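You operate a simulated robot arm through the tools that you are given. There is no shell and no other tool.

Carry out the task below with a simulated two-armed robot. There is one attempt and no reset: what you move stays moved.

JOB
Empty the steel cup into the grey bucket and swill it with water.
Fine: some water from the jug into the emptied cup, tipped into the bucket too; cup and jug back. Set down upright: water jug.
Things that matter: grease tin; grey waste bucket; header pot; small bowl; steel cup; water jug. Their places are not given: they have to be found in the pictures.

It is judged by the outcome, as a careful person would: the job done as asked, and still so three seconds after it is handed in. It fails if anything else is knocked over, pushed out of place, dropped, spilled or broken.

ROBOT AND FRAMES
Two 7-joint arms with two-finger parallel grippers on one trunk that stands fixed in place. Base frame: the origin is at the foot of the trunk, x ahead of it, y to its left, z up; the work surface is at about z = 800. Lengths are in mm, angles in degrees, forces in N, time in s.
The left shoulder is at [62, 197, 1154], the right one opposite. With the tool pointing down near the work surface each hand reaches from about 220 to 700 mm from the base axis, measured 20 degrees to its own side. Payload 1.57 kg a hand.
The tool frame of a hand sits at the grasp point between the pads (the TCP): z along the fingers, y along the line on which they close. The tips reach 30 mm beyond it. Largest opening 110 mm; finger width 24, thickness 12; the body of the gripper, 48 by 112 mm, starts 78 mm behind the TCP.
Orientation is told as [roll, pitch, yaw] about the base's x, y, z axes, in that order, counted from this pose: with the fingers straight down and closing along the base's y, the tool's x points along the base's -x, its y along +y and its z along -z.

CONTROLS
- The arms move only by the tool apply_moves. It takes "left_targets", "right_targets" or both (then of equal length, played together; a hand with none holds still); each is a list of rows, each a list of 3 entries, a list of its own where there are three numbers: the shift along the base's x, y, z in mm, then the turn, a rotation vector about the base's x, y, z in degrees, then the finger opening in mm, from 0 to 110. In form: [[[dx, dy, dz], [wx, wy, wz], fingers], ...]. A call has 1 to 20 rows; each row shifts and turns the commanded pose from where the row before left it. Rows are played at 5 a second. More than 50 mm and 8.6 degrees between two rows, or a gripper value outside its range, and nothing of the call is played. Where a pose cannot be reached the arm comes as near as it can. A force on the tool above 40 N (or 10 N above the force at the start of the call, whichever is more), or a blocked arm, ends the call early, and 0.2 s more pass. The fingers move at their own pace (about 72 mm/s each) and stop on an object; they squeeze with about 25 N. The grip force told is the motor's: it shows also when the fingers shut on nothing. Time passes only in rows, and 0.2 s behind the last, so rows that do not move let the fingers close. The reply holds the time, the measured pose of the TCP, the force on the tool along the base axes, the opening and the grip force, in the units named above and with some noise, with the torque about the TCP (base axes, N m) and any sound that the robot's microphone picked up.
- Cameras (640 x 400 px; columns grow to the right, rows downward): "scene" is now at [101.2, -27.2, 1732.1]; the picture's right is [-0.36, -0.93, 0.00], its down [-0.76, 0.29, -0.58] and it looks along [0.54, -0.20, -0.82] (base axes); focal length 354 px, centre (320, 200). "left" rides on the left gripper at [70, -16, -141] in its tool frame; the picture's right is [0.23, 0.97, 0.00], its down [-0.85, 0.20, -0.48] and it looks along [-0.47, 0.11, 0.88] (tool axes); focal length 222 px, centre (320, 200). "right" rides on the right gripper at [70, 16, -141] in its tool frame; the picture's right is [-0.23, 0.97, 0.00], its down [-0.85, -0.20, -0.48] and it looks along [-0.47, -0.11, 0.88] (tool axes); focal length 222 px, centre (320, 200).
- get_image(camera): a new picture of that camera. No time passes.
- move_column(by): slides the trunk up (or, below 0, down) by that many mm; the arms and the scene camera ride with it, the base frame stays. It gives what a move gives, with no picture.
- head_to(pan, tilt): turns the head with the scene camera to pan (to the left, within 86 degrees either way) and tilt (down, from -29 to 69), counted from straight ahead of the robot. It gives what a move gives.
- measure_at(camera, pixels): for up to 12 pixels [column, row] of the newest picture of that camera ("zoom" is the newest enlarged one), the place [x, y, z] in the base frame of the surface seen there, good to about 3 mm. No time passes.
- inspect(camera, box): a new picture of the part [left, top, right, bottom] of that camera's present view, enlarged. No time passes.
- finish_job(): hands the job in; it is judged then, once.

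Open the grippers and draw the arms clear of the work before you hand the job in, unless the task says otherwise.

The tools are called after "Call:" as name(argument=value, ...) on one line, values as JSON. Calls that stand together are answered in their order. apply_moves: Moves the arms, as the interface text tells. Its arguments: {"type":"object","properties":{"left_targets":{"type":"array"},"right_targets":{"type":"array"}},"required":[]} The other tools are called the same way: move_column (by) slides the trunk up or down; head_to (pan, tilt) turns the head that bears the scene camera; get_image (camera) takes a picture; measure_at (camera, pixels) gives the place of the surface under pixels of a picture; inspect (camera, box) takes an enlarged picture of a part of a camera's view; finish_job () hands the job in.

At the start:

```text
t: 0.0
left_position: [446.2, 63.9, 1326.8]
left_ee_rot: [0.0, 0.0, 0.0]
left_ft_force: [0.3, -0.1, 0.7]
left_moment: [-0.05, 0.01, 0.02]
left_opening: 109.7
left_finger_force: 0.2
right_position: [363.7, -263.8, 1307.9]
right_ee_rot: [0.1, 0.1, 0.0]
right_ft_force: [0.1, 0.6, -1.1]
right_moment: [-0.03, -0.01, 0.01]
right_opening: 110.0
right_finger_force: 0.1
trunk travel left (down, up): [-750.0, 240.0]
head pan, tilt: [-20.9, 54.8]
```

scene: 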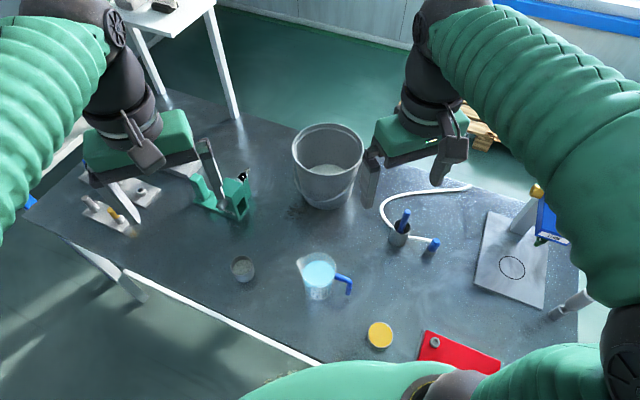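
right: 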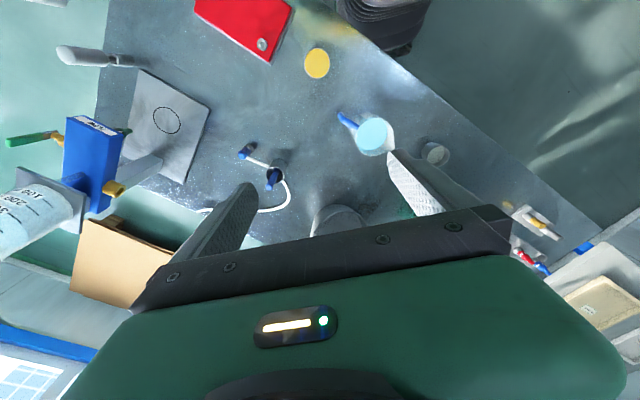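
left: 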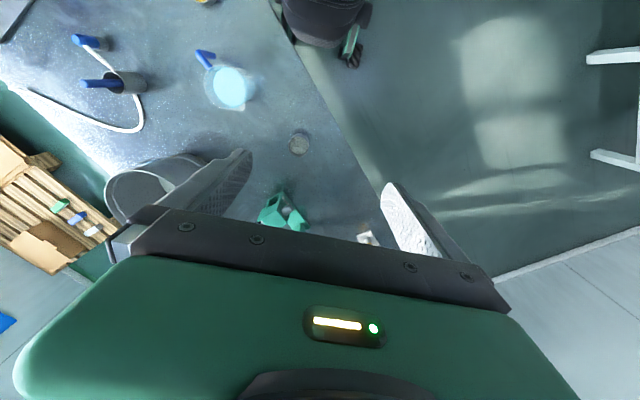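

The scene shows a bucket near (328,165), a jug at (318,275), a small vessel at (243,268), and a grey holder with a blue item at (399,232). I'll enlarge these areas to identify them.

Call:
inspect(camera="scene", box=[200, 220, 360, 320])

Call:
inspect(camera="scene", box=[340, 180, 500, 280])

Call:
inspect(camera="scene", box=[60, 110, 270, 241])

Call:
inspect(camera="scene", box=[340, 270, 548, 400])

```text
4.00 times, centred on (280, 270) of scene
```

zoom: 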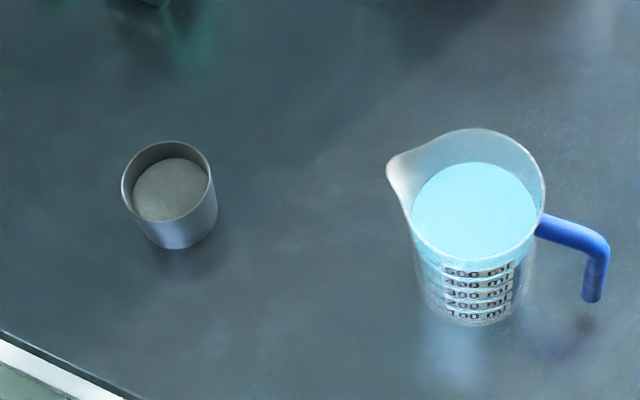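

```text
4.00 times, centred on (420, 230) of scene
```

zoom: 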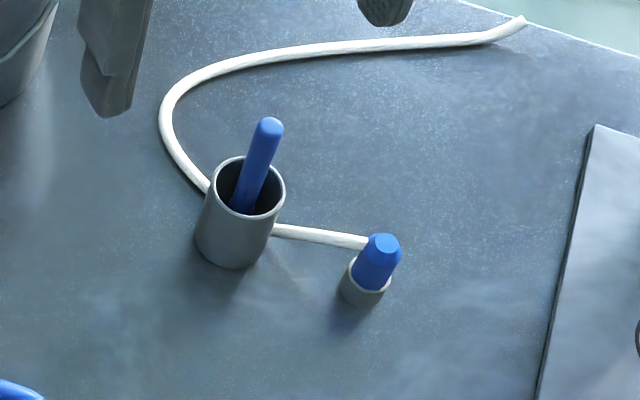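

```text
3.05 times, centred on (165, 176) of scene
```

zoom: 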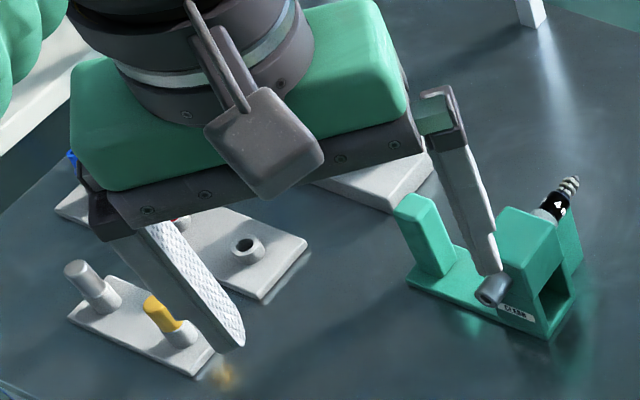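

```text
3.08 times, centred on (444, 335) of scene
```

zoom: 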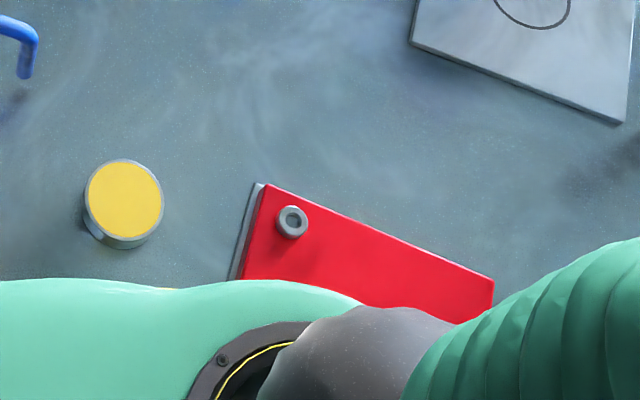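

The vessel at scene (243,268) looks like a steel cup holding grey stuff. I'll look around with the head to find the small bowl and header pot before deciding, and measure these things.

Call:
measure_at(camera="scene", pixels=[[243, 266], [234, 262], [252, 262], [243, 257], [243, 280], [320, 272], [298, 262], [336, 274], [348, 288], [313, 300], [380, 334], [328, 172]])

Call:
head_to(pan=-45, tilt=45)

Call:
get_image(camera="scene")

Call:
head_to(pan=25, tilt=50)

Call:
get_image(camera="scene")

```text
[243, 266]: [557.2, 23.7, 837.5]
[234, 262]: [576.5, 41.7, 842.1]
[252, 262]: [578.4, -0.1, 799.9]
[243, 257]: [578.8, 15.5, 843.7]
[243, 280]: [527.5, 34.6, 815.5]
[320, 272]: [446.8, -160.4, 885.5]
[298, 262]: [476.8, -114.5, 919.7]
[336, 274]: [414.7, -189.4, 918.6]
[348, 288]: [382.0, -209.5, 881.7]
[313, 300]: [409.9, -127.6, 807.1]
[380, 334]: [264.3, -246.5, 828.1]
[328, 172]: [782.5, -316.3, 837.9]
```

```text
t: 0.9
left_position: [445.4, 63.9, 1327.9]
left_ee_rot: [-0.1, 0.0, 0.0]
left_ft_force: [0.1, 0.5, 0.1]
left_moment: [0.01, 0.0, 0.03]
left_opening: 109.8
left_finger_force: 0.0
right_position: [364.3, -264.4, 1308.1]
right_ee_rot: [0.0, 0.1, -0.1]
right_ft_force: [-1.2, -0.7, -0.1]
right_moment: [-0.01, 0.02, 0.02]
right_opening: 109.8
right_finger_force: 0.1
trunk travel left (down, up): [-750.0, 240.0]
head pan, tilt: [-45.0, 45.0]
```

```text
taken
```

scene: 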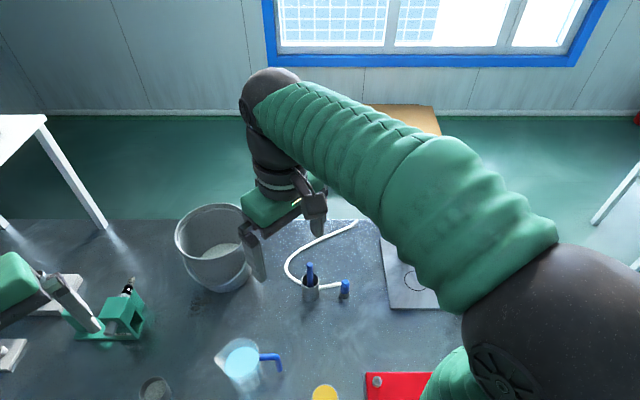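

```text
t: 2.3
left_position: [446.6, 63.6, 1326.5]
left_ee_rot: [0.0, 0.0, 0.0]
left_ft_force: [-1.2, 0.3, -0.8]
left_moment: [0.0, 0.03, 0.0]
left_opening: 109.9
left_finger_force: 0.0
right_position: [364.1, -264.6, 1307.2]
right_ee_rot: [-0.1, -0.1, -0.1]
right_ft_force: [-0.8, 0.2, -0.3]
right_moment: [0.01, 0.02, -0.01]
right_opening: 110.0
right_finger_force: 0.0
trunk travel left (down, up): [-750.0, 240.0]
head pan, tilt: [25.0, 50.0]
```

```text
taken
```

scene: 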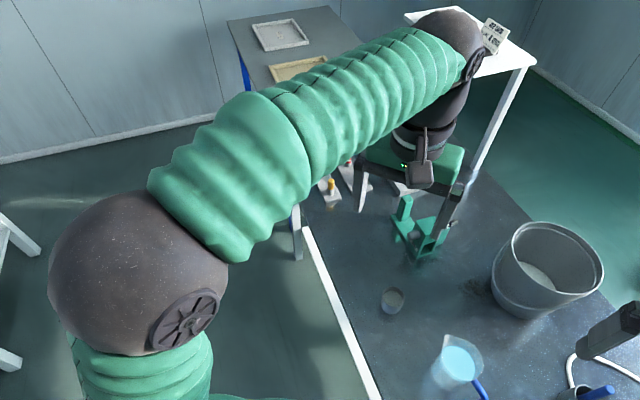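

The right-hand view shows a stand with a graduated pot on the far right. I'll enlarge that and other parts of the hand views to find the small bowl and header pot.

Call:
inspect(camera="right", box=[0, 30, 240, 180])

Call:
inspect(camera="right", box=[0, 130, 240, 280])

Call:
inspect(camera="right", box=[300, 60, 620, 260])

Call:
head_to(pan=-75, tilt=50)

Call:
get_image(camera="scene")

```text
2.67 times, centred on (120, 105) of right
```

zoom: 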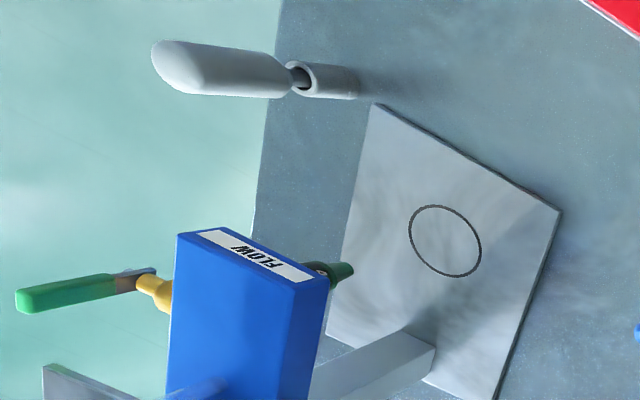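

```text
2.67 times, centred on (120, 205) of right
```

zoom: 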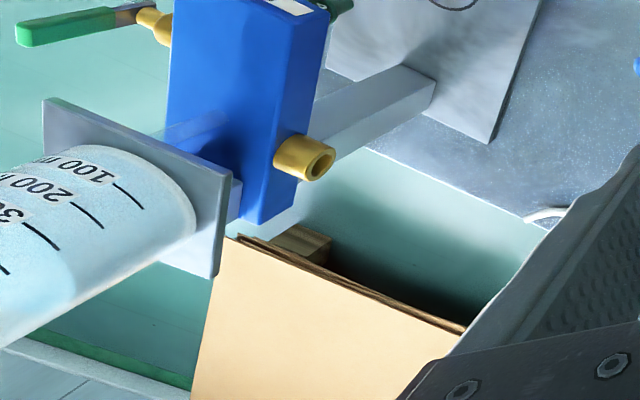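

```text
2.00 times, centred on (460, 160) of right
```

zoom: 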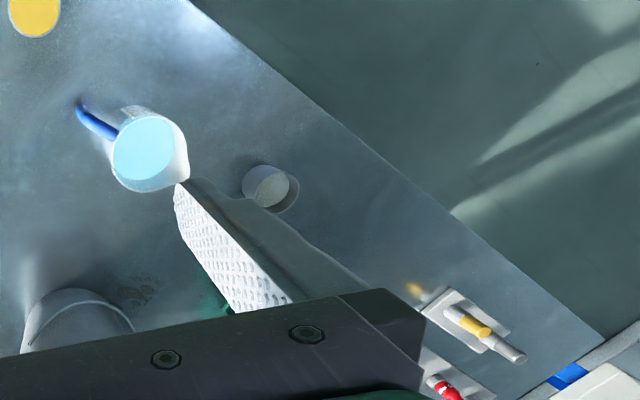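

```text
t: 4.0
left_position: [445.8, 63.0, 1327.9]
left_ee_rot: [0.0, 0.0, -0.1]
left_ft_force: [-0.1, 0.0, -0.7]
left_moment: [-0.01, 0.02, -0.01]
left_opening: 110.0
left_finger_force: 0.1
right_position: [364.1, -265.6, 1307.6]
right_ee_rot: [0.0, -0.1, 0.0]
right_ft_force: [0.1, -0.3, -0.2]
right_moment: [0.02, -0.03, 0.0]
right_opening: 109.8
right_finger_force: 0.0
trunk travel left (down, up): [-750.0, 240.0]
head pan, tilt: [-75.0, 50.0]
```

```text
taken
```

scene: 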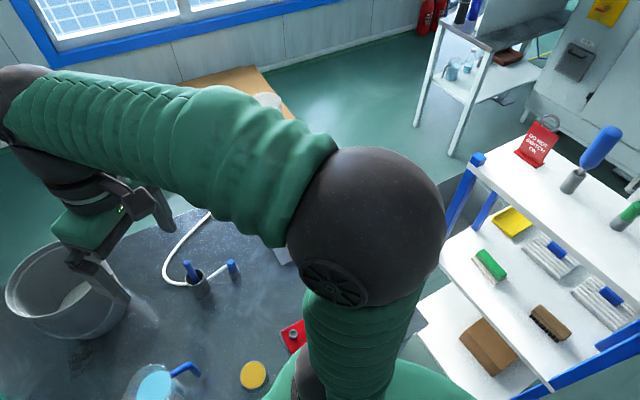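

The header pot appears to be the graduated vessel on the flow stand. I still need the small bowl, so I'll look at the near area with other head angles.

Call:
head_to(pan=-50, tilt=69)

Call:
get_image(camera="scene")

Call:
head_to(pan=0, tilt=62)

Call:
get_image(camera="scene")

Call:
get_image(camera="right")

Call:
inspect(camera="left", box=[200, 100, 400, 225])

```text
t: 4.9
left_position: [445.0, 64.5, 1326.5]
left_ee_rot: [0.0, 0.0, 0.0]
left_ft_force: [0.1, -0.1, -0.1]
left_moment: [0.02, 0.02, 0.01]
left_opening: 110.0
left_finger_force: 0.0
right_position: [364.0, -264.9, 1306.7]
right_ee_rot: [0.0, 0.0, 0.0]
right_ft_force: [0.5, -0.5, 0.0]
right_moment: [-0.05, 0.0, 0.01]
right_opening: 109.8
right_finger_force: 0.1
trunk travel left (down, up): [-750.0, 240.0]
head pan, tilt: [-50.0, 68.8]
```

```text
taken
```

scene: 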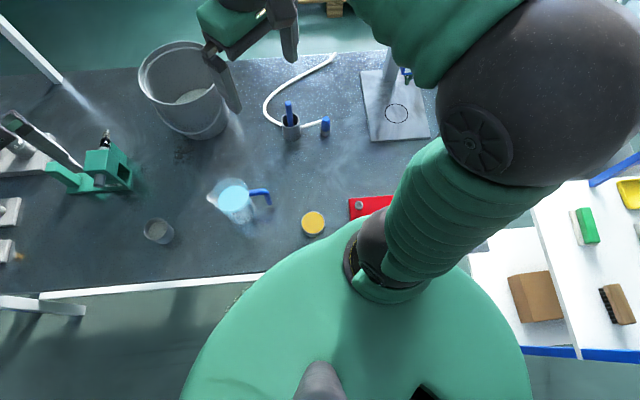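

```text
t: 6.1
left_position: [444.9, 64.3, 1327.0]
left_ee_rot: [-0.1, 0.1, -0.1]
left_ft_force: [-0.3, 0.7, 0.3]
left_moment: [0.0, 0.0, 0.0]
left_opening: 110.1
left_finger_force: 0.1
right_position: [364.6, -265.4, 1307.1]
right_ee_rot: [0.0, 0.0, 0.0]
right_ft_force: [0.1, -0.5, 1.5]
right_moment: [0.0, 0.05, 0.01]
right_opening: 110.1
right_finger_force: 0.0
trunk travel left (down, up): [-750.0, 240.0]
head pan, tilt: [0.0, 62.0]
```

```text
taken
```

scene: 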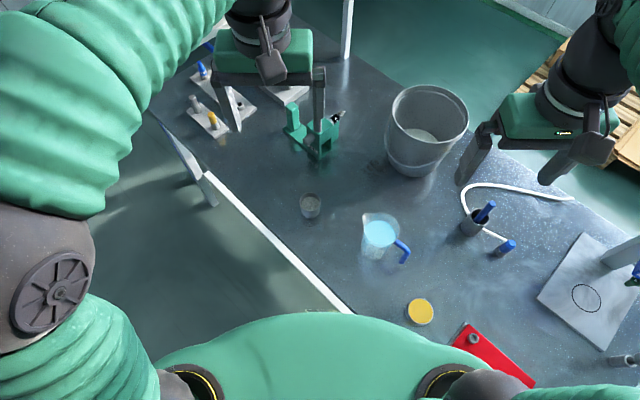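

```text
taken
```

right: 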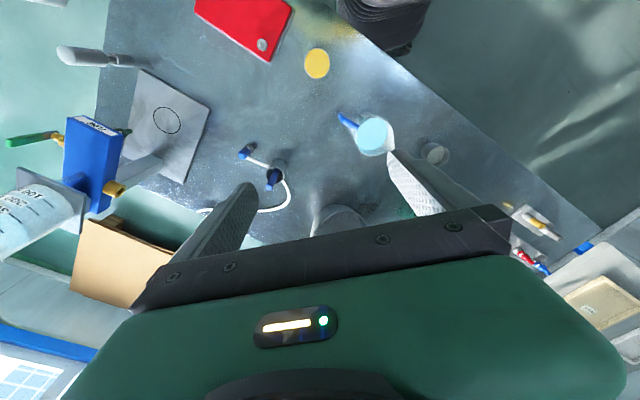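

```text
3.20 times, centred on (300, 162) of left
```

zoom: 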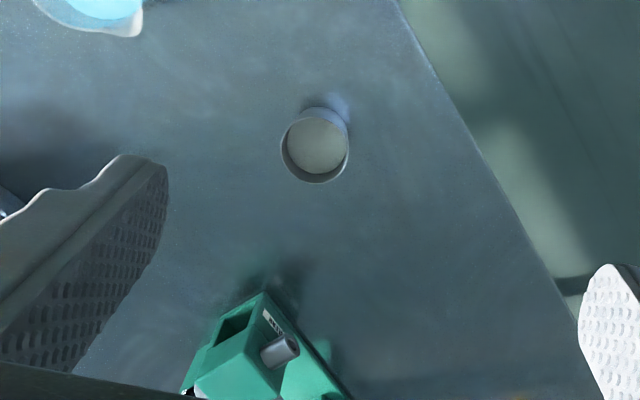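

The cup, jug, tin and bucket are all visible in this view: cup (310,206), jug (380,235), bucket (427,130). I'll enlarge each of them and measure it.

Call:
get_image(camera="scene")

Call:
inspect(camera="scene", box=[370, 70, 490, 190])

Call:
measure_at(camera="scene", pixels=[[387, 106], [428, 86], [466, 104], [427, 124], [420, 135], [412, 175], [436, 172], [450, 155], [400, 97], [455, 92], [405, 120], [448, 120]])

Call:
inspect(camera="scene", box=[285, 180, 425, 270])

```text
taken
```

scene: 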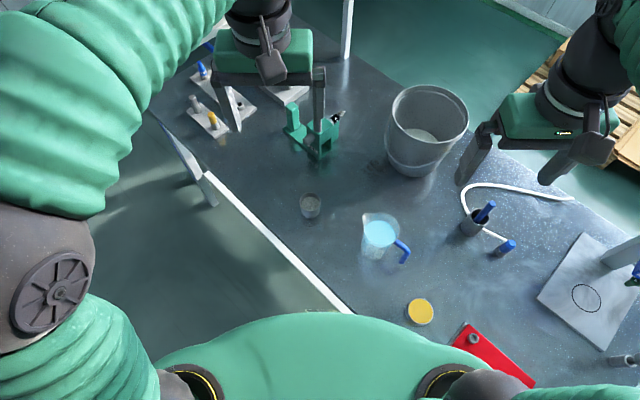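

```text
3.33 times, centred on (430, 130) of scene
```

zoom: 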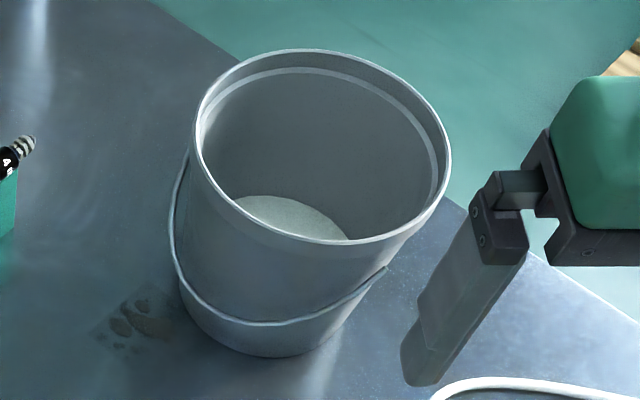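

```text
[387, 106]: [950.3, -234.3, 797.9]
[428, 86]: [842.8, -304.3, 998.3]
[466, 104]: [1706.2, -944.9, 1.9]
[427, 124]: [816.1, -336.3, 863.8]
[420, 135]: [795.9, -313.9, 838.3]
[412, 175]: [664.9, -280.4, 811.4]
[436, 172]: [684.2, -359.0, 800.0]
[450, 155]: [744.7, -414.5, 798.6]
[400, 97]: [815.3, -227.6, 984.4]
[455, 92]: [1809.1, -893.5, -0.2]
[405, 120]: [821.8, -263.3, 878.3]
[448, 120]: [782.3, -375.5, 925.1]
```

```text
4.44 times, centred on (355, 225) of scene
```

zoom: 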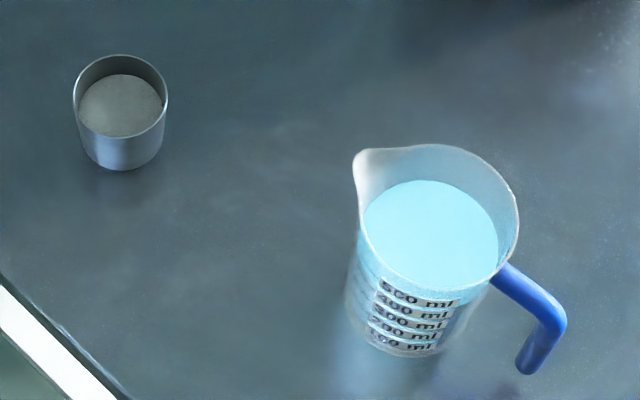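

The zoom shows the cup at zoom (120,105) and the jug with spout at (362,160) and handle at (545,330). I'll measure these points in the zoom.

Call:
measure_at(camera="zoom", pixels=[[76, 92], [166, 95], [120, 56], [120, 136], [120, 105], [122, 165], [362, 155], [516, 200], [440, 147], [505, 275], [555, 310], [528, 365]])

Call:
measure_at(camera="zoom", pixels=[[430, 240], [365, 240], [430, 290], [405, 353], [348, 305], [460, 340], [400, 200], [490, 240], [83, 135], [163, 140], [100, 110], [140, 100]])

Call:
inspect(camera="scene", box=[370, 70, 490, 190])

Call:
measure_at(camera="zoom", pixels=[[203, 100], [230, 68], [320, 52], [400, 85], [440, 140], [445, 190], [400, 232], [320, 240], [240, 215], [205, 160], [230, 320], [280, 350]])

```text
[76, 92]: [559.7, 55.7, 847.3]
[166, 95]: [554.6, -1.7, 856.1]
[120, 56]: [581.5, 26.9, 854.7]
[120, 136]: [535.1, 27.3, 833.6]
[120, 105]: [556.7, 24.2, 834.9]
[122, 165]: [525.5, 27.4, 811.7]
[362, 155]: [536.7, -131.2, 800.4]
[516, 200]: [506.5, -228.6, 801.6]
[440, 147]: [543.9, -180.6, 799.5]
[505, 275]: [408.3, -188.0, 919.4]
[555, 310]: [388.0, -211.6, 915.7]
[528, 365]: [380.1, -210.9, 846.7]
```

```text
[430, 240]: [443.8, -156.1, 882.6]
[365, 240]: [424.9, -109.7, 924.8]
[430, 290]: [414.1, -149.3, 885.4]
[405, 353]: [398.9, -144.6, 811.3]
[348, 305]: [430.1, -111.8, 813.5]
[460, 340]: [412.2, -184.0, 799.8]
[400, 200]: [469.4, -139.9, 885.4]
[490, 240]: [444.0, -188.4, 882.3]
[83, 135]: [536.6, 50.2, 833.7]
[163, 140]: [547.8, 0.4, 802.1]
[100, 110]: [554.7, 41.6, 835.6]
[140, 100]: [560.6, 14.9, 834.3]
```

```text
3.33 times, centred on (430, 130) of scene
```

zoom: 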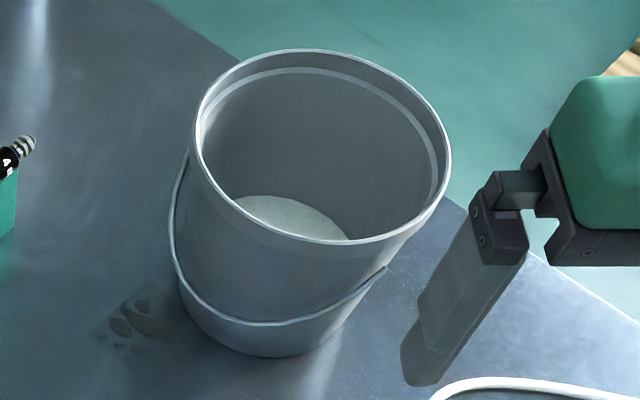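

```text
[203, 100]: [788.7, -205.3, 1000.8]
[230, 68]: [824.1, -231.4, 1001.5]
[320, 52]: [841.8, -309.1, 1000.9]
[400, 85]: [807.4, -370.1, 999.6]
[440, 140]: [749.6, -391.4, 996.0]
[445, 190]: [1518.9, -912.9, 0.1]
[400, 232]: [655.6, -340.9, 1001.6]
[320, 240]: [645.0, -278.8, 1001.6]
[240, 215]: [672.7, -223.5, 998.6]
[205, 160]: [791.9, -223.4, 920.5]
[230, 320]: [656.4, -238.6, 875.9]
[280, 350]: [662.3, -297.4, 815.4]
```

Bucket rim is centred near (743,-297) at z≈1001, cup near (555,27) with rim ≈855, and jug near (444,-156) with rim ≈920. First I'll move the left arm out to the left so it is clear and the scene opens up, then look again.

Call:
apply_moves(left_targets=[[[0, 40, 0], [0, 0, 0], 110], [[0, 45, 0], [0, 0, 0], 110], [[0, 45, 0], [0, 0, 0], 110], [[0, 45, 0], [0, 0, 0], 110], [[0, 45, 0], [0, 0, 0], 110], [[0, 40, 0], [0, 0, 0], 110], [[0, 30, 0], [0, 0, 0], 110]])

Call:
get_image(camera="scene")

Call:
get_image(camera="left")

```text
t: 7.7
left_position: [444.9, 357.4, 1325.7]
left_ee_rot: [-0.1, 0.1, 0.0]
left_ft_force: [-0.3, 0.3, 0.4]
left_moment: [0.01, -0.02, -0.01]
left_opening: 110.2
left_finger_force: 0.2
right_position: [364.6, -262.1, 1307.8]
right_ee_rot: [0.0, 0.1, 0.0]
right_ft_force: [-0.9, 0.5, 0.1]
right_moment: [-0.02, 0.0, -0.02]
right_opening: 109.6
right_finger_force: 0.0
trunk travel left (down, up): [-750.0, 240.0]
head pan, tilt: [0.0, 62.0]
```

```text
taken
```

scene: 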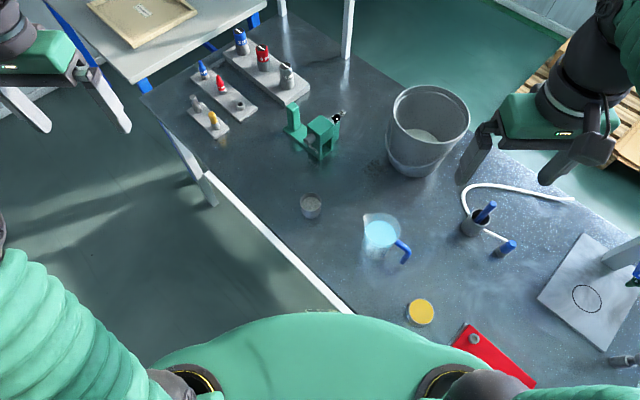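

```text
taken
```

left: 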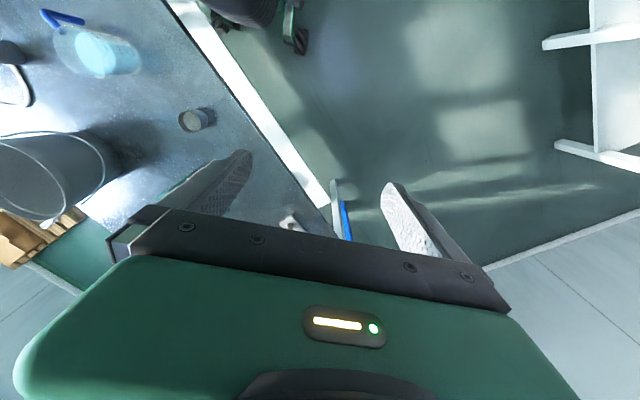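

The left side of the bench is clear now and only one steel cup is visible there (310,206). I'll measure the bench edge and the cup again, and turn the head to check the right side for other cups or bowls.

Call:
measure_at(camera="scene", pixels=[[218, 172], [250, 202], [290, 240], [330, 280], [350, 305], [310, 204], [310, 215], [325, 160], [292, 135], [211, 115], [418, 311], [472, 222]])

Call:
inspect(camera="scene", box=[280, 185, 344, 225])

Call:
measure_at(camera="zoom", pixels=[[210, 110], [300, 72], [393, 110], [300, 195], [300, 140], [300, 290], [220, 260], [380, 270], [240, 85], [360, 85], [230, 170], [370, 180]])

Call:
head_to(pan=-60, tilt=60)

Call:
get_image(camera="scene")

```text
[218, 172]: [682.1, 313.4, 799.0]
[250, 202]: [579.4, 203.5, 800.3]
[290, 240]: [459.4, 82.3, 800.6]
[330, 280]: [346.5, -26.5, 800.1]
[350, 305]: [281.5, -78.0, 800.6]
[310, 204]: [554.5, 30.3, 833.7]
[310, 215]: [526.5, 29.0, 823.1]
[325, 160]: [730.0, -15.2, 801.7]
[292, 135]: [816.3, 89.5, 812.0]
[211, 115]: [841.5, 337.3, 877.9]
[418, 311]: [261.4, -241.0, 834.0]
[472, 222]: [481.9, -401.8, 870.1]
```

```text
10.00 times, centred on (312, 205) of scene
```

zoom: 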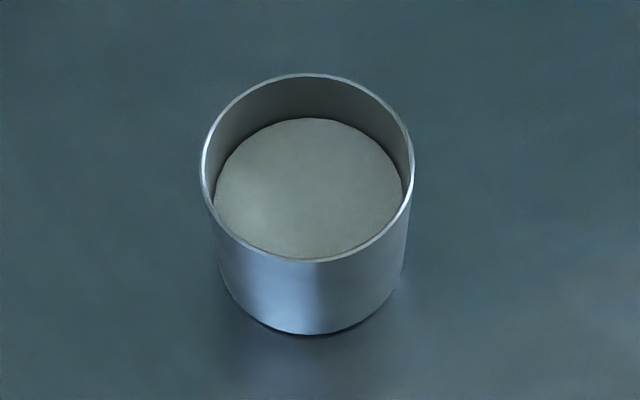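

```text
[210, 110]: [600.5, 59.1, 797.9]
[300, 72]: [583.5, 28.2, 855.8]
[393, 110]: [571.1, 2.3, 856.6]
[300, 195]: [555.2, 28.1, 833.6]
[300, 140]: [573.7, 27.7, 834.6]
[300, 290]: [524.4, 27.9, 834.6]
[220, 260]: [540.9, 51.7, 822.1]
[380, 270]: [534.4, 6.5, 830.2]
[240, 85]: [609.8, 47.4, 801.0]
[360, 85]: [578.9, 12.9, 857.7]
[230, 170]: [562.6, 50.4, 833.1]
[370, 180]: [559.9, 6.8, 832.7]
```

```text
t: 9.0
left_position: [445.3, 355.0, 1326.1]
left_ee_rot: [0.0, 0.0, 0.1]
left_ft_force: [0.1, 1.2, 0.9]
left_moment: [-0.03, 0.0, 0.0]
left_opening: 110.0
left_finger_force: 0.0
right_position: [365.2, -263.4, 1308.5]
right_ee_rot: [0.0, 0.0, 0.0]
right_ft_force: [0.0, 0.0, -0.3]
right_moment: [-0.02, 0.01, 0.0]
right_opening: 110.1
right_finger_force: 0.0
trunk travel left (down, up): [-750.0, 240.0]
head pan, tilt: [-60.0, 60.0]
```

```text
taken
```

scene: 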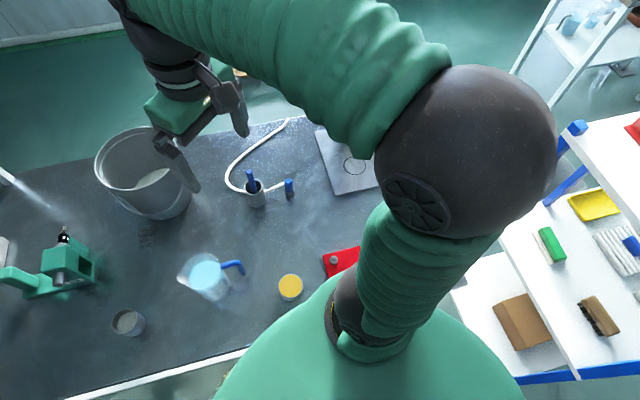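

The only straight-walled steel cup with contents is at (554,28), rim z≈857, contents z≈834, and the bench edge is about 105 mm from it. I'll start turning the right hand to a forward-pointing, 30°-down side-grip pose while it is still high.

Call:
apply_moves(right_targets=[[[15, 15, 0], [0, -5, 0], 110], [[20, 20, 0], [0, -7.5, 0], 110], [[20, 20, -5], [0, -7.5, 0], 110], [[20, 20, -10], [0, -8, 0], 110], [[20, 20, -10], [0, -8, 0], 110], [[20, 20, -10], [0, -8, 0], 110], [[15, 20, -10], [0, -8, 0], 110], [[10, 15, -10], [0, -8, 0], 110]])

Call:
head_to(pan=-15, tilt=58)

Call:
get_image(camera="scene")

Call:
get_image(camera="right")

```text
t: 10.8
left_position: [446.2, 359.5, 1324.8]
left_ee_rot: [-0.1, -0.1, 0.2]
left_ft_force: [-0.6, 0.2, 0.8]
left_moment: [-0.02, -0.02, 0.0]
left_opening: 109.9
left_finger_force: 0.0
right_position: [500.8, -107.9, 1255.8]
right_ee_rot: [1.5, -57.3, 0.2]
right_ft_force: [0.3, -0.3, 0.5]
right_moment: [-0.03, 0.03, 0.02]
right_opening: 109.9
right_finger_force: 0.0
right hand out of reach, approached as far as the arm can: row 8
trunk travel left (down, up): [-750.0, 240.0]
head pan, tilt: [-60.0, 60.0]
```

```text
t: 11.9
left_position: [445.1, 356.4, 1325.6]
left_ee_rot: [0.0, 0.0, 0.0]
left_ft_force: [0.3, -0.6, 0.2]
left_moment: [0.02, 0.0, -0.01]
left_opening: 110.1
left_finger_force: 0.0
right_position: [499.7, -112.0, 1256.1]
right_ee_rot: [1.7, -57.3, -0.1]
right_ft_force: [-0.3, 0.2, 0.5]
right_moment: [0.03, -0.04, 0.03]
right_opening: 110.1
right_finger_force: 0.0
trunk travel left (down, up): [-750.0, 240.0]
head pan, tilt: [-15.0, 58.0]
```

```text
taken
```

scene: 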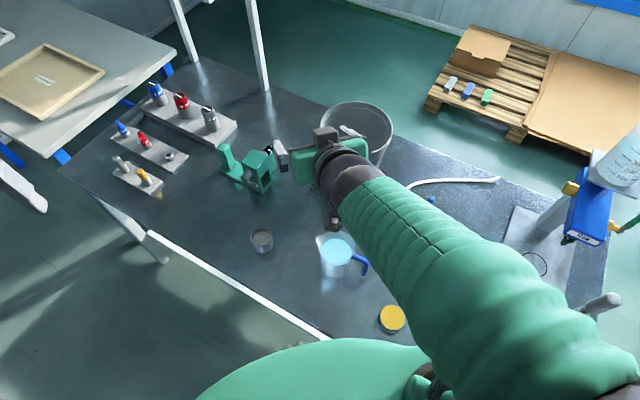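

```text
taken
```

right: 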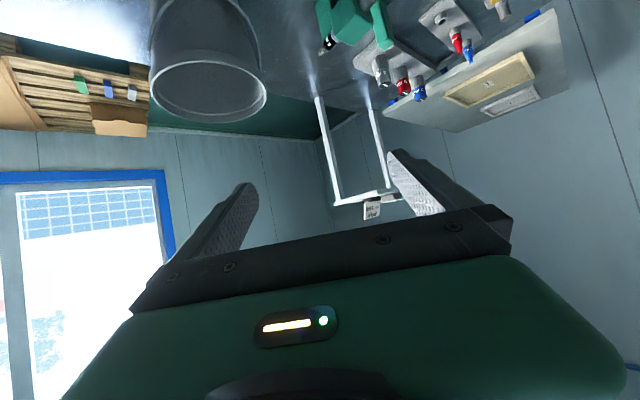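

The right hand is nearly at pitch -57 and hit a reach limit in this high pose. I'll descend toward a point above the cup, add some yaw to the left, and see whether the pose becomes reachable.

Call:
apply_moves(right_targets=[[[5, 12, -15], [0, 0, 2], 110], [[7, 16, -25], [0, 0, 4], 110], [[7, 16, -30], [0, 0, 4], 110], [[7, 16, -30], [0, 0, 4], 110], [[7, 16, -30], [0, 0, 1], 110], [[7, 16, -30], [0, 0, 0], 110], [[7, 16, -30], [0, 0, 0], 110], [[5, 14, -30], [0, 0, 0], 110], [[2, 10, -20], [0, 0, 0], 110]])

Call:
get_image(camera="scene")

Call:
get_image(camera="right")

```text
t: 13.9
left_position: [443.9, 355.9, 1325.7]
left_ee_rot: [-0.1, 0.0, 0.0]
left_ft_force: [0.6, 0.2, -0.2]
left_moment: [0.04, 0.01, 0.02]
left_opening: 110.1
left_finger_force: 0.1
right_position: [496.1, -18.6, 1143.6]
right_ee_rot: [1.7, -57.4, 14.7]
right_ft_force: [-0.5, 0.0, -0.7]
right_moment: [0.02, -0.03, -0.02]
right_opening: 110.0
right_finger_force: 0.1
right hand out of reach, approached as far as the arm can: row 5, 6, 7, 8, 9
trunk travel left (down, up): [-750.0, 240.0]
head pan, tilt: [-15.0, 58.0]
```

```text
taken
```

scene: 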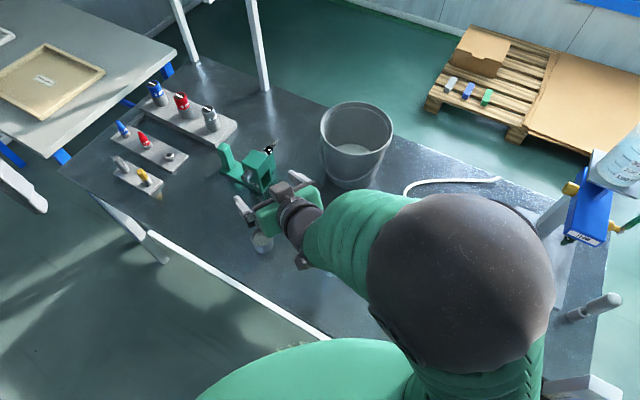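

```text
taken
```

right: 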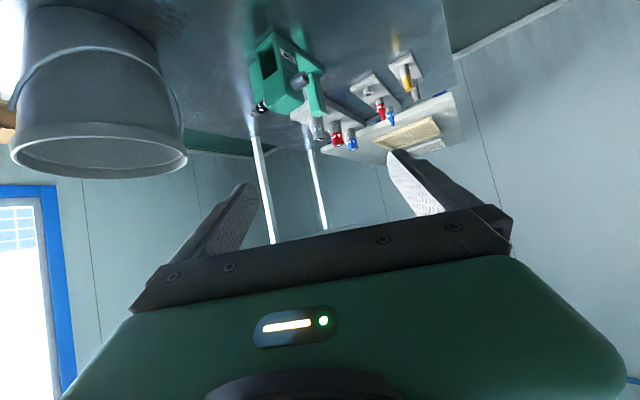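

The arm was blocked at a joint limit around z=1143 with pitch -57, so a steeper hand angle is needed here. I'll turn the tool back to about 45° down and move forward toward the cup axis, still above it.

Call:
apply_moves(right_targets=[[[0, 0, 0], [0, 0, 0], 110]])

Call:
measure_at(camera="scene", pixels=[[460, 230], [460, 330], [310, 350], [370, 390], [260, 365], [380, 215], [302, 215], [440, 350]])

```text
t: 14.3
left_position: [444.9, 356.0, 1324.5]
left_ee_rot: [-0.1, 0.1, 0.0]
left_ft_force: [0.1, -0.3, 0.0]
left_moment: [0.02, 0.0, 0.01]
left_opening: 109.9
left_finger_force: 0.1
right_position: [497.4, -17.3, 1142.7]
right_ee_rot: [1.9, -57.3, 14.7]
right_ft_force: [0.8, 0.8, -0.4]
right_moment: [-0.02, 0.02, 0.01]
right_opening: 110.2
right_finger_force: 0.1
trunk travel left (down, up): [-750.0, 240.0]
head pan, tilt: [-15.0, 58.0]
```

```text
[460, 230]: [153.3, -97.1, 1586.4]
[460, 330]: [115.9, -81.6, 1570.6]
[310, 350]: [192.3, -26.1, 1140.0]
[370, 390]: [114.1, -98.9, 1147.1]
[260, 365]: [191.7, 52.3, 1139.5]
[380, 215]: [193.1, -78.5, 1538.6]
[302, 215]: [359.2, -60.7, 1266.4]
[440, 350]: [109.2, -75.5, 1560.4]
```

The elbow is up high (z≈1500), so the forearm points steeply down and the hand needs to be steeper near the bench. I'll move above the cup axis with the hand at about 45° and try descending.

Call:
apply_moves(right_targets=[[[14, 11, 5], [-0.8, 3, 0], 110], [[14, 11, 0], [-0.8, 3, 0], 110], [[14, 11, 0], [-0.8, 3, 0], 110], [[14, 12, 0], [-0.8, 3, 0], 110], [[0, 0, -20], [0, 0, 0], 110], [[0, 0, -30], [0, 0, 0], 110], [[0, 0, -30], [0, 0, 0], 110], [[0, 0, -30], [0, 0, 0], 110], [[0, 0, -20], [0, 0, 0], 110]])

```text
t: 16.3
left_position: [445.2, 356.8, 1326.1]
left_ee_rot: [-0.1, 0.0, 0.0]
left_ft_force: [-0.5, -0.5, -0.4]
left_moment: [0.03, -0.01, -0.01]
left_opening: 110.1
left_finger_force: 0.2
right_position: [479.2, -12.7, 1113.9]
right_ee_rot: [2.0, -45.1, 14.4]
right_ft_force: [-0.4, 0.6, -0.6]
right_moment: [0.01, 0.03, -0.02]
right_opening: 110.0
right_finger_force: 0.2
right hand out of reach, approached as far as the arm can: row 2, 3, 4, 5, 6, 7, 8, 9
trunk travel left (down, up): [-750.0, 240.0]
head pan, tilt: [-15.0, 58.0]
```

The right hand stopped again at (479,-13,1114), so reaching across with a forward tilt is awkward. I'll rotate back toward tool-down while rising a bit, and test reaching above the cup that way.

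Call:
apply_moves(right_targets=[[[5, 0, 5], [-1.5, 6, -1], 110], [[5, 0, 5], [-2, 7.5, -1], 110], [[5, 0, 5], [-2, 7.5, -2], 110], [[5, 0, 0], [-2, 7.5, -2], 110], [[5, 0, 0], [-2, 7.5, -2], 110], [[5, 0, 0], [-2, 7.5, -2], 110]])

Call:
get_image(camera="scene")

```text
t: 17.7
left_position: [445.6, 356.9, 1325.3]
left_ee_rot: [0.0, -0.1, 0.0]
left_ft_force: [-0.3, -0.1, 0.1]
left_moment: [-0.01, 0.04, -0.03]
left_opening: 110.3
left_finger_force: 0.0
right_position: [491.3, -18.3, 1120.8]
right_ee_rot: [-0.3, -37.2, 13.5]
right_ft_force: [0.4, 0.3, 0.0]
right_moment: [-0.01, -0.03, 0.03]
right_opening: 110.1
right_finger_force: 0.1
right hand out of reach, approached as far as the arm can: row 2, 3, 4, 5, 6
trunk travel left (down, up): [-750.0, 240.0]
head pan, tilt: [-15.0, 58.0]
```

```text
taken
```

scene: 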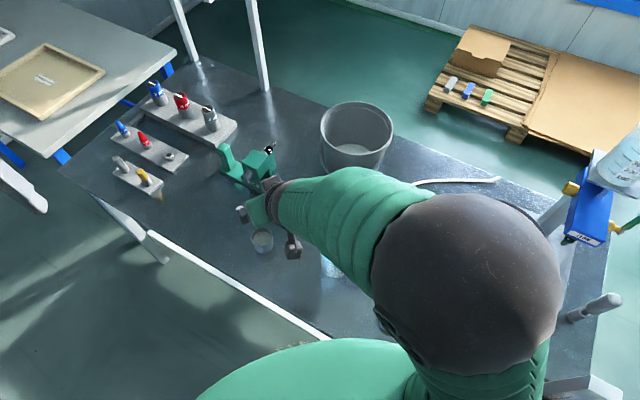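

It is still stuck on some limit in this configuration. I'll back out the way I came (to the right and up), then straighten the hand.

Call:
apply_moves(right_targets=[[[0, -15, 20], [0, 0, -2], 110], [[0, -20, 25], [0, 0, -3], 110], [[0, -20, 25], [0, 0, -3], 110], [[0, -20, 25], [0, 0, -3], 110], [[0, -20, 20], [0, 0, -3], 110], [[0, -10, 0], [0, 6, 0], 110], [[0, 0, 0], [0, 7.5, 0], 110], [[0, 0, 0], [0, 7.5, 0], 110], [[0, 0, 0], [0, 7.5, 0], 110], [[0, 0, 0], [0, 7.5, 0], 110]])

```text
t: 19.9
left_position: [446.8, 356.6, 1324.1]
left_ee_rot: [0.0, 0.1, 0.1]
left_ft_force: [0.3, 0.1, 0.5]
left_moment: [-0.06, -0.02, -0.01]
left_opening: 110.1
left_finger_force: 0.0
right_position: [493.7, -123.2, 1235.2]
right_ee_rot: [-0.6, -1.1, -0.4]
right_ft_force: [-0.1, 0.8, -0.2]
right_moment: [-0.03, -0.01, -0.02]
right_opening: 110.0
right_finger_force: 0.1
trunk travel left (down, up): [-750.0, 240.0]
head pan, tilt: [-15.0, 58.0]
```

Back to tool-down at (494,-123,1235) with no limit reported. Now I test moving tool-down over the cup area and descending gradually.

Call:
apply_moves(right_targets=[[[8, 15, 0], [0, 0, 0], 110], [[10, 25, 0], [0, 0, 0], 110], [[12, 30, -10], [0, 0, 0], 110], [[12, 30, -20], [0, 0, 0], 110], [[12, 30, -30], [0, 0, 0], 110], [[6, 20, -30], [0, 0, 0], 110], [[0, 0, -30], [0, 0, 0], 110]])

Call:
get_image(camera="scene")

```text
t: 21.5
left_position: [443.9, 356.7, 1326.3]
left_ee_rot: [0.0, 0.0, 0.0]
left_ft_force: [0.4, 0.7, -0.1]
left_moment: [0.02, 0.0, -0.02]
left_opening: 109.7
left_finger_force: 0.1
right_position: [549.4, 28.0, 1115.4]
right_ee_rot: [-0.5, -1.4, -0.4]
right_ft_force: [-0.9, -0.7, -0.9]
right_moment: [0.03, 0.02, -0.01]
right_opening: 109.9
right_finger_force: 0.2
trunk travel left (down, up): [-750.0, 240.0]
head pan, tilt: [-15.0, 58.0]
```

```text
taken
```

scene: 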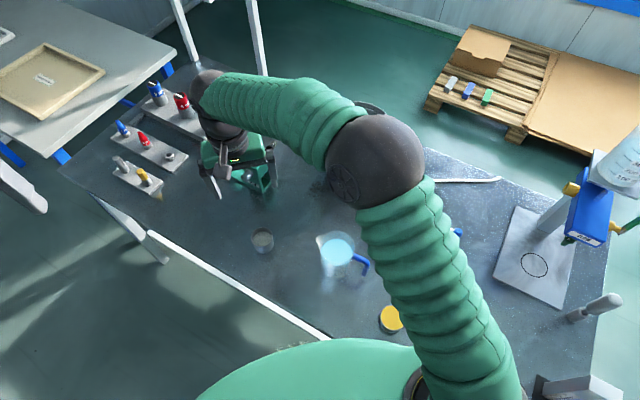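

Tool-down works over the cup with plenty of margin, and the elbow is now in a lower, more forward configuration. From here I'll descend to about z=1000 and test pitching forward.

Call:
apply_moves(right_targets=[[[0, 0, -20], [0, 0, 0], 110], [[0, 0, -30], [0, 0, 0], 110], [[0, 0, -30], [0, 0, 0], 110], [[0, 0, -20], [0, 0, 0], 110], [[0, 0, 0], [0, -5, 2], 110], [[0, 0, 0], [0, -7.5, 2], 110], [[0, 0, 0], [0, -7.5, 2], 110], [[0, 0, 0], [0, -7.5, 2], 110]])

Call:
get_image(camera="scene")

```text
t: 23.5
left_position: [445.0, 351.3, 1327.4]
left_ee_rot: [0.1, 0.0, 0.0]
left_ft_force: [-0.5, 0.2, -0.5]
left_moment: [0.05, 0.0, -0.02]
left_opening: 109.8
left_finger_force: 0.0
right_position: [588.1, -65.7, 1031.4]
right_ee_rot: [-0.9, -30.1, -2.8]
right_ft_force: [0.3, -0.2, 0.6]
right_moment: [0.03, -0.01, 0.02]
right_opening: 109.9
right_finger_force: 0.1
trunk travel left (down, up): [-750.0, 240.0]
head pan, tilt: [-15.0, 58.0]
stopped in row 8 (right hand): the arm was blocked; the commanded pose is now the measured one
```

```text
taken
```

scene: 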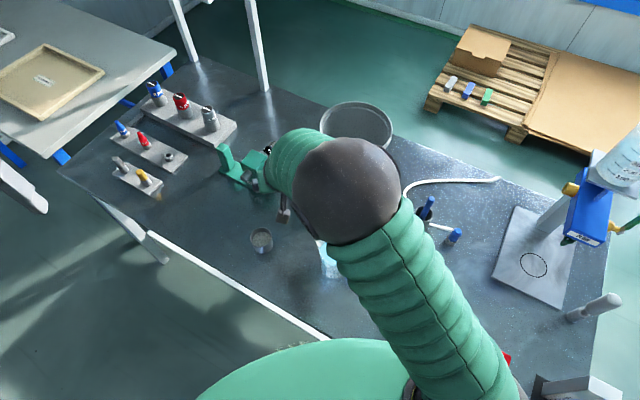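

The arm got blocked and shifted to (588,-66,1031); I need to see whether it touched anything. I'll check the views.

Call:
get_image(camera="right")

Call:
get_image(camera="left")

Call:
inspect(camera="scene", box=[190, 80, 410, 280])

```text
taken
```

right: 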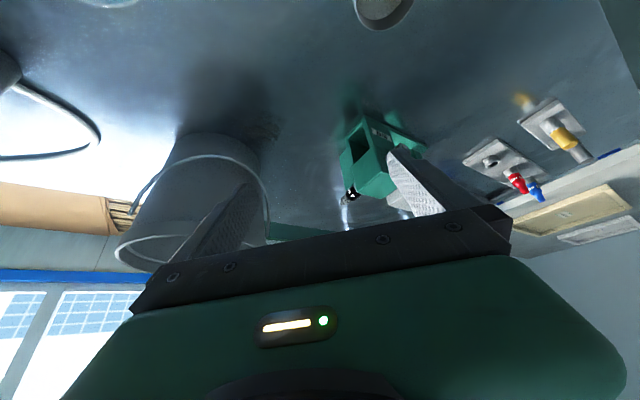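

```text
taken
```

left: 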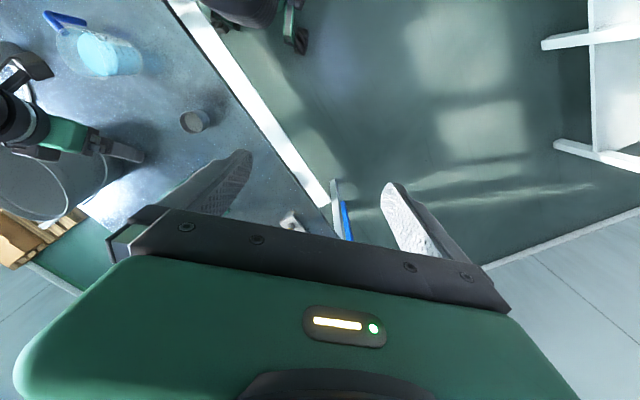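

```text
2.00 times, centred on (300, 180) of scene
```

zoom: 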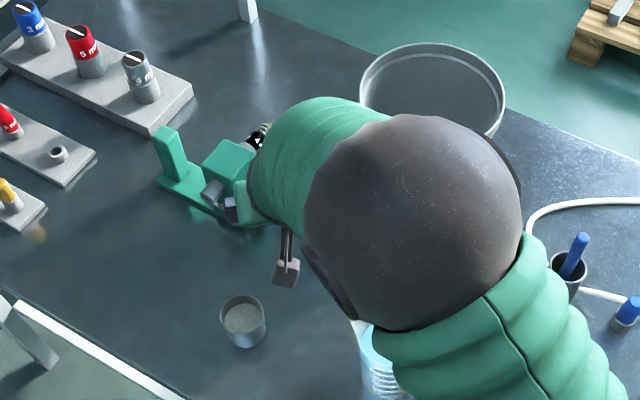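

Nothing was disturbed; the cup, green fixture and bucket are in place. I want to understand the arm geometry better, so I'll look at the left arm (still tool-down) and measure its wrist and elbow.

Call:
head_to(pan=45, tilt=40)

Call:
get_image(camera="scene")

```text
t: 24.8
left_position: [443.2, 354.3, 1325.9]
left_ee_rot: [0.1, 0.0, 0.1]
left_ft_force: [0.0, 0.4, 0.7]
left_moment: [0.02, 0.0, -0.01]
left_opening: 110.0
left_finger_force: 0.1
right_position: [587.3, -61.4, 1029.9]
right_ee_rot: [-1.3, -30.0, -2.6]
right_ft_force: [0.8, -0.1, 0.5]
right_moment: [0.0, -0.02, 0.01]
right_opening: 110.0
right_finger_force: 0.0
trunk travel left (down, up): [-750.0, 240.0]
head pan, tilt: [45.0, 40.0]
```

```text
taken
```

scene: 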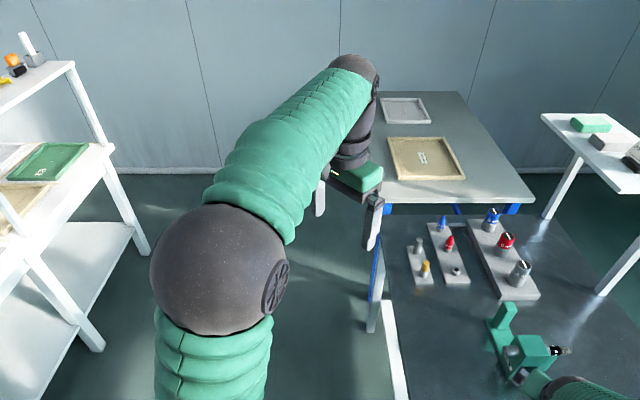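

Call:
measure_at(camera="scene", pixels=[[220, 260], [260, 290], [200, 310], [360, 65], [345, 65], [370, 80], [365, 110], [355, 150], [360, 180], [260, 150], [300, 120], [210, 370]])

```text
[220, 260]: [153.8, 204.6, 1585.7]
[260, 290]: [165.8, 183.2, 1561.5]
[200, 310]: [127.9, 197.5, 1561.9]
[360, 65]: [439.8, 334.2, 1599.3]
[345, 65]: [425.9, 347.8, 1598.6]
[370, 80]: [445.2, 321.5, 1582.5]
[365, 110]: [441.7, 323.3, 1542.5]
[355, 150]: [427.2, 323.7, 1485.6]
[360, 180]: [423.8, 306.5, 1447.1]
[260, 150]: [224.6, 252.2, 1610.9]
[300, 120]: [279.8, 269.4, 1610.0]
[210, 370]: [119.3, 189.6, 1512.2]
```

The arm geometry (wrist about 230 mm behind the TCP) means forward-pitched grips near the body overfold the elbow, while tool-down works well. So I'll use top-down grips. First I straighten the right hand back to tool-down while rising.

Call:
apply_moves(right_targets=[[[0, 0, 10], [0, 5, 0], 110], [[0, 0, 15], [0, 7.5, 0], 110], [[0, 0, 15], [0, 7.5, 0], 110], [[0, 0, 15], [0, 6, 0], 110], [[0, 0, 15], [0, 4, 2.6], 110]])

Call:
head_to(pan=-15, tilt=58)

Call:
get_image(camera="scene")

```text
t: 26.0
left_position: [444.0, 356.4, 1326.6]
left_ee_rot: [0.1, 0.1, 0.0]
left_ft_force: [-0.4, -0.5, 0.0]
left_moment: [0.04, 0.01, 0.01]
left_opening: 109.7
left_finger_force: 0.1
right_position: [585.4, -53.3, 1099.2]
right_ee_rot: [-2.1, 0.2, 1.1]
right_ft_force: [0.9, 0.8, 0.1]
right_moment: [0.01, -0.03, 0.02]
right_opening: 110.2
right_finger_force: 0.0
trunk travel left (down, up): [-750.0, 240.0]
head pan, tilt: [45.0, 40.0]
```

```text
t: 27.3
left_position: [444.5, 355.6, 1325.3]
left_ee_rot: [0.1, -0.1, 0.0]
left_ft_force: [-0.6, -0.5, -0.3]
left_moment: [-0.04, 0.0, 0.02]
left_opening: 110.2
left_finger_force: 0.0
right_position: [583.3, -52.5, 1098.9]
right_ee_rot: [-2.1, 0.0, 1.0]
right_ft_force: [-0.1, -0.1, -0.1]
right_moment: [0.01, -0.03, -0.01]
right_opening: 110.2
right_finger_force: 0.1
trunk travel left (down, up): [-750.0, 240.0]
head pan, tilt: [-15.0, 58.0]
```

```text
taken
```

scene: 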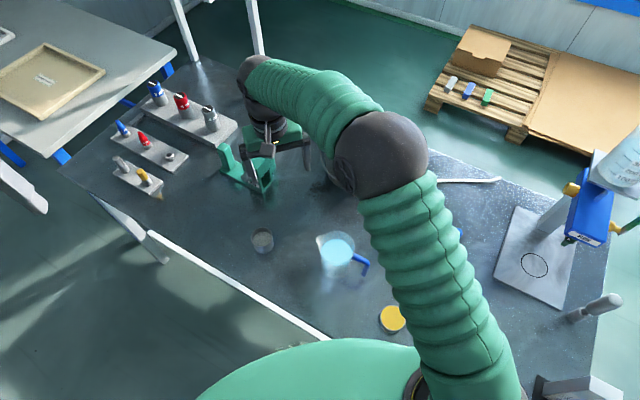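

The arm is in a good elbow-forward configuration. I'll do an empty-handed dry run: move above the bucket tool-down, then pitch the hand as for pouring, to see what is reachable.

Call:
measure_at(camera="scene", pixels=[[588, 210], [620, 165], [570, 188], [600, 160], [565, 240], [612, 225], [595, 305], [635, 222]])

Call:
apply_moves(right_targets=[[[5, -10, 8], [1, 0, -0.5], 110], [[10, -20, 8], [1, 0, -0.5], 110], [[15, -30, 8], [0, 0, 0], 110], [[15, -30, 6], [0, 0, 0], 110], [[15, -30, 0], [0, 0, 0], 110], [[15, -30, 0], [0, 0, 0], 110], [[15, -30, 0], [0, 0, 0], 110], [[15, -30, 0], [0, 0, 0], 110], [[15, -20, 0], [0, 0, 0], 110], [[10, -15, 0], [0, 0, 0], 110]])

Call:
get_image(camera="scene")

```text
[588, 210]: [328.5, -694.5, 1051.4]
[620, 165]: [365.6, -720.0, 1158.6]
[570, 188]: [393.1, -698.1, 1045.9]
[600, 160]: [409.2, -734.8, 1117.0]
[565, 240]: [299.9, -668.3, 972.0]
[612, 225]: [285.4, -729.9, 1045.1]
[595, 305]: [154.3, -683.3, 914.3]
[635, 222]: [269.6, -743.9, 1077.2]
```

```text
t: 29.5
left_position: [444.1, 352.5, 1326.7]
left_ee_rot: [0.1, 0.0, -0.1]
left_ft_force: [-0.6, 0.2, 0.3]
left_moment: [0.02, 0.0, 0.03]
left_opening: 110.0
left_finger_force: 0.1
right_position: [670.6, -285.3, 1120.9]
right_ee_rot: [0.0, 0.1, 0.0]
right_ft_force: [0.1, -0.1, -0.2]
right_moment: [0.03, 0.03, -0.03]
right_opening: 110.0
right_finger_force: 0.0
right hand out of reach, approached as far as the arm can: row 8, 9, 10
trunk travel left (down, up): [-750.0, 240.0]
head pan, tilt: [-15.0, 58.0]
```

```text
taken
```

scene: 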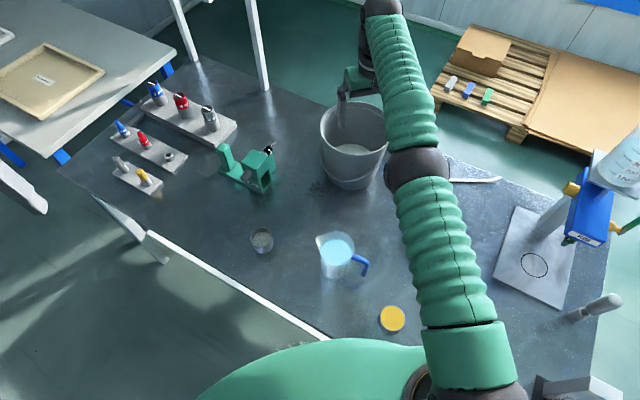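

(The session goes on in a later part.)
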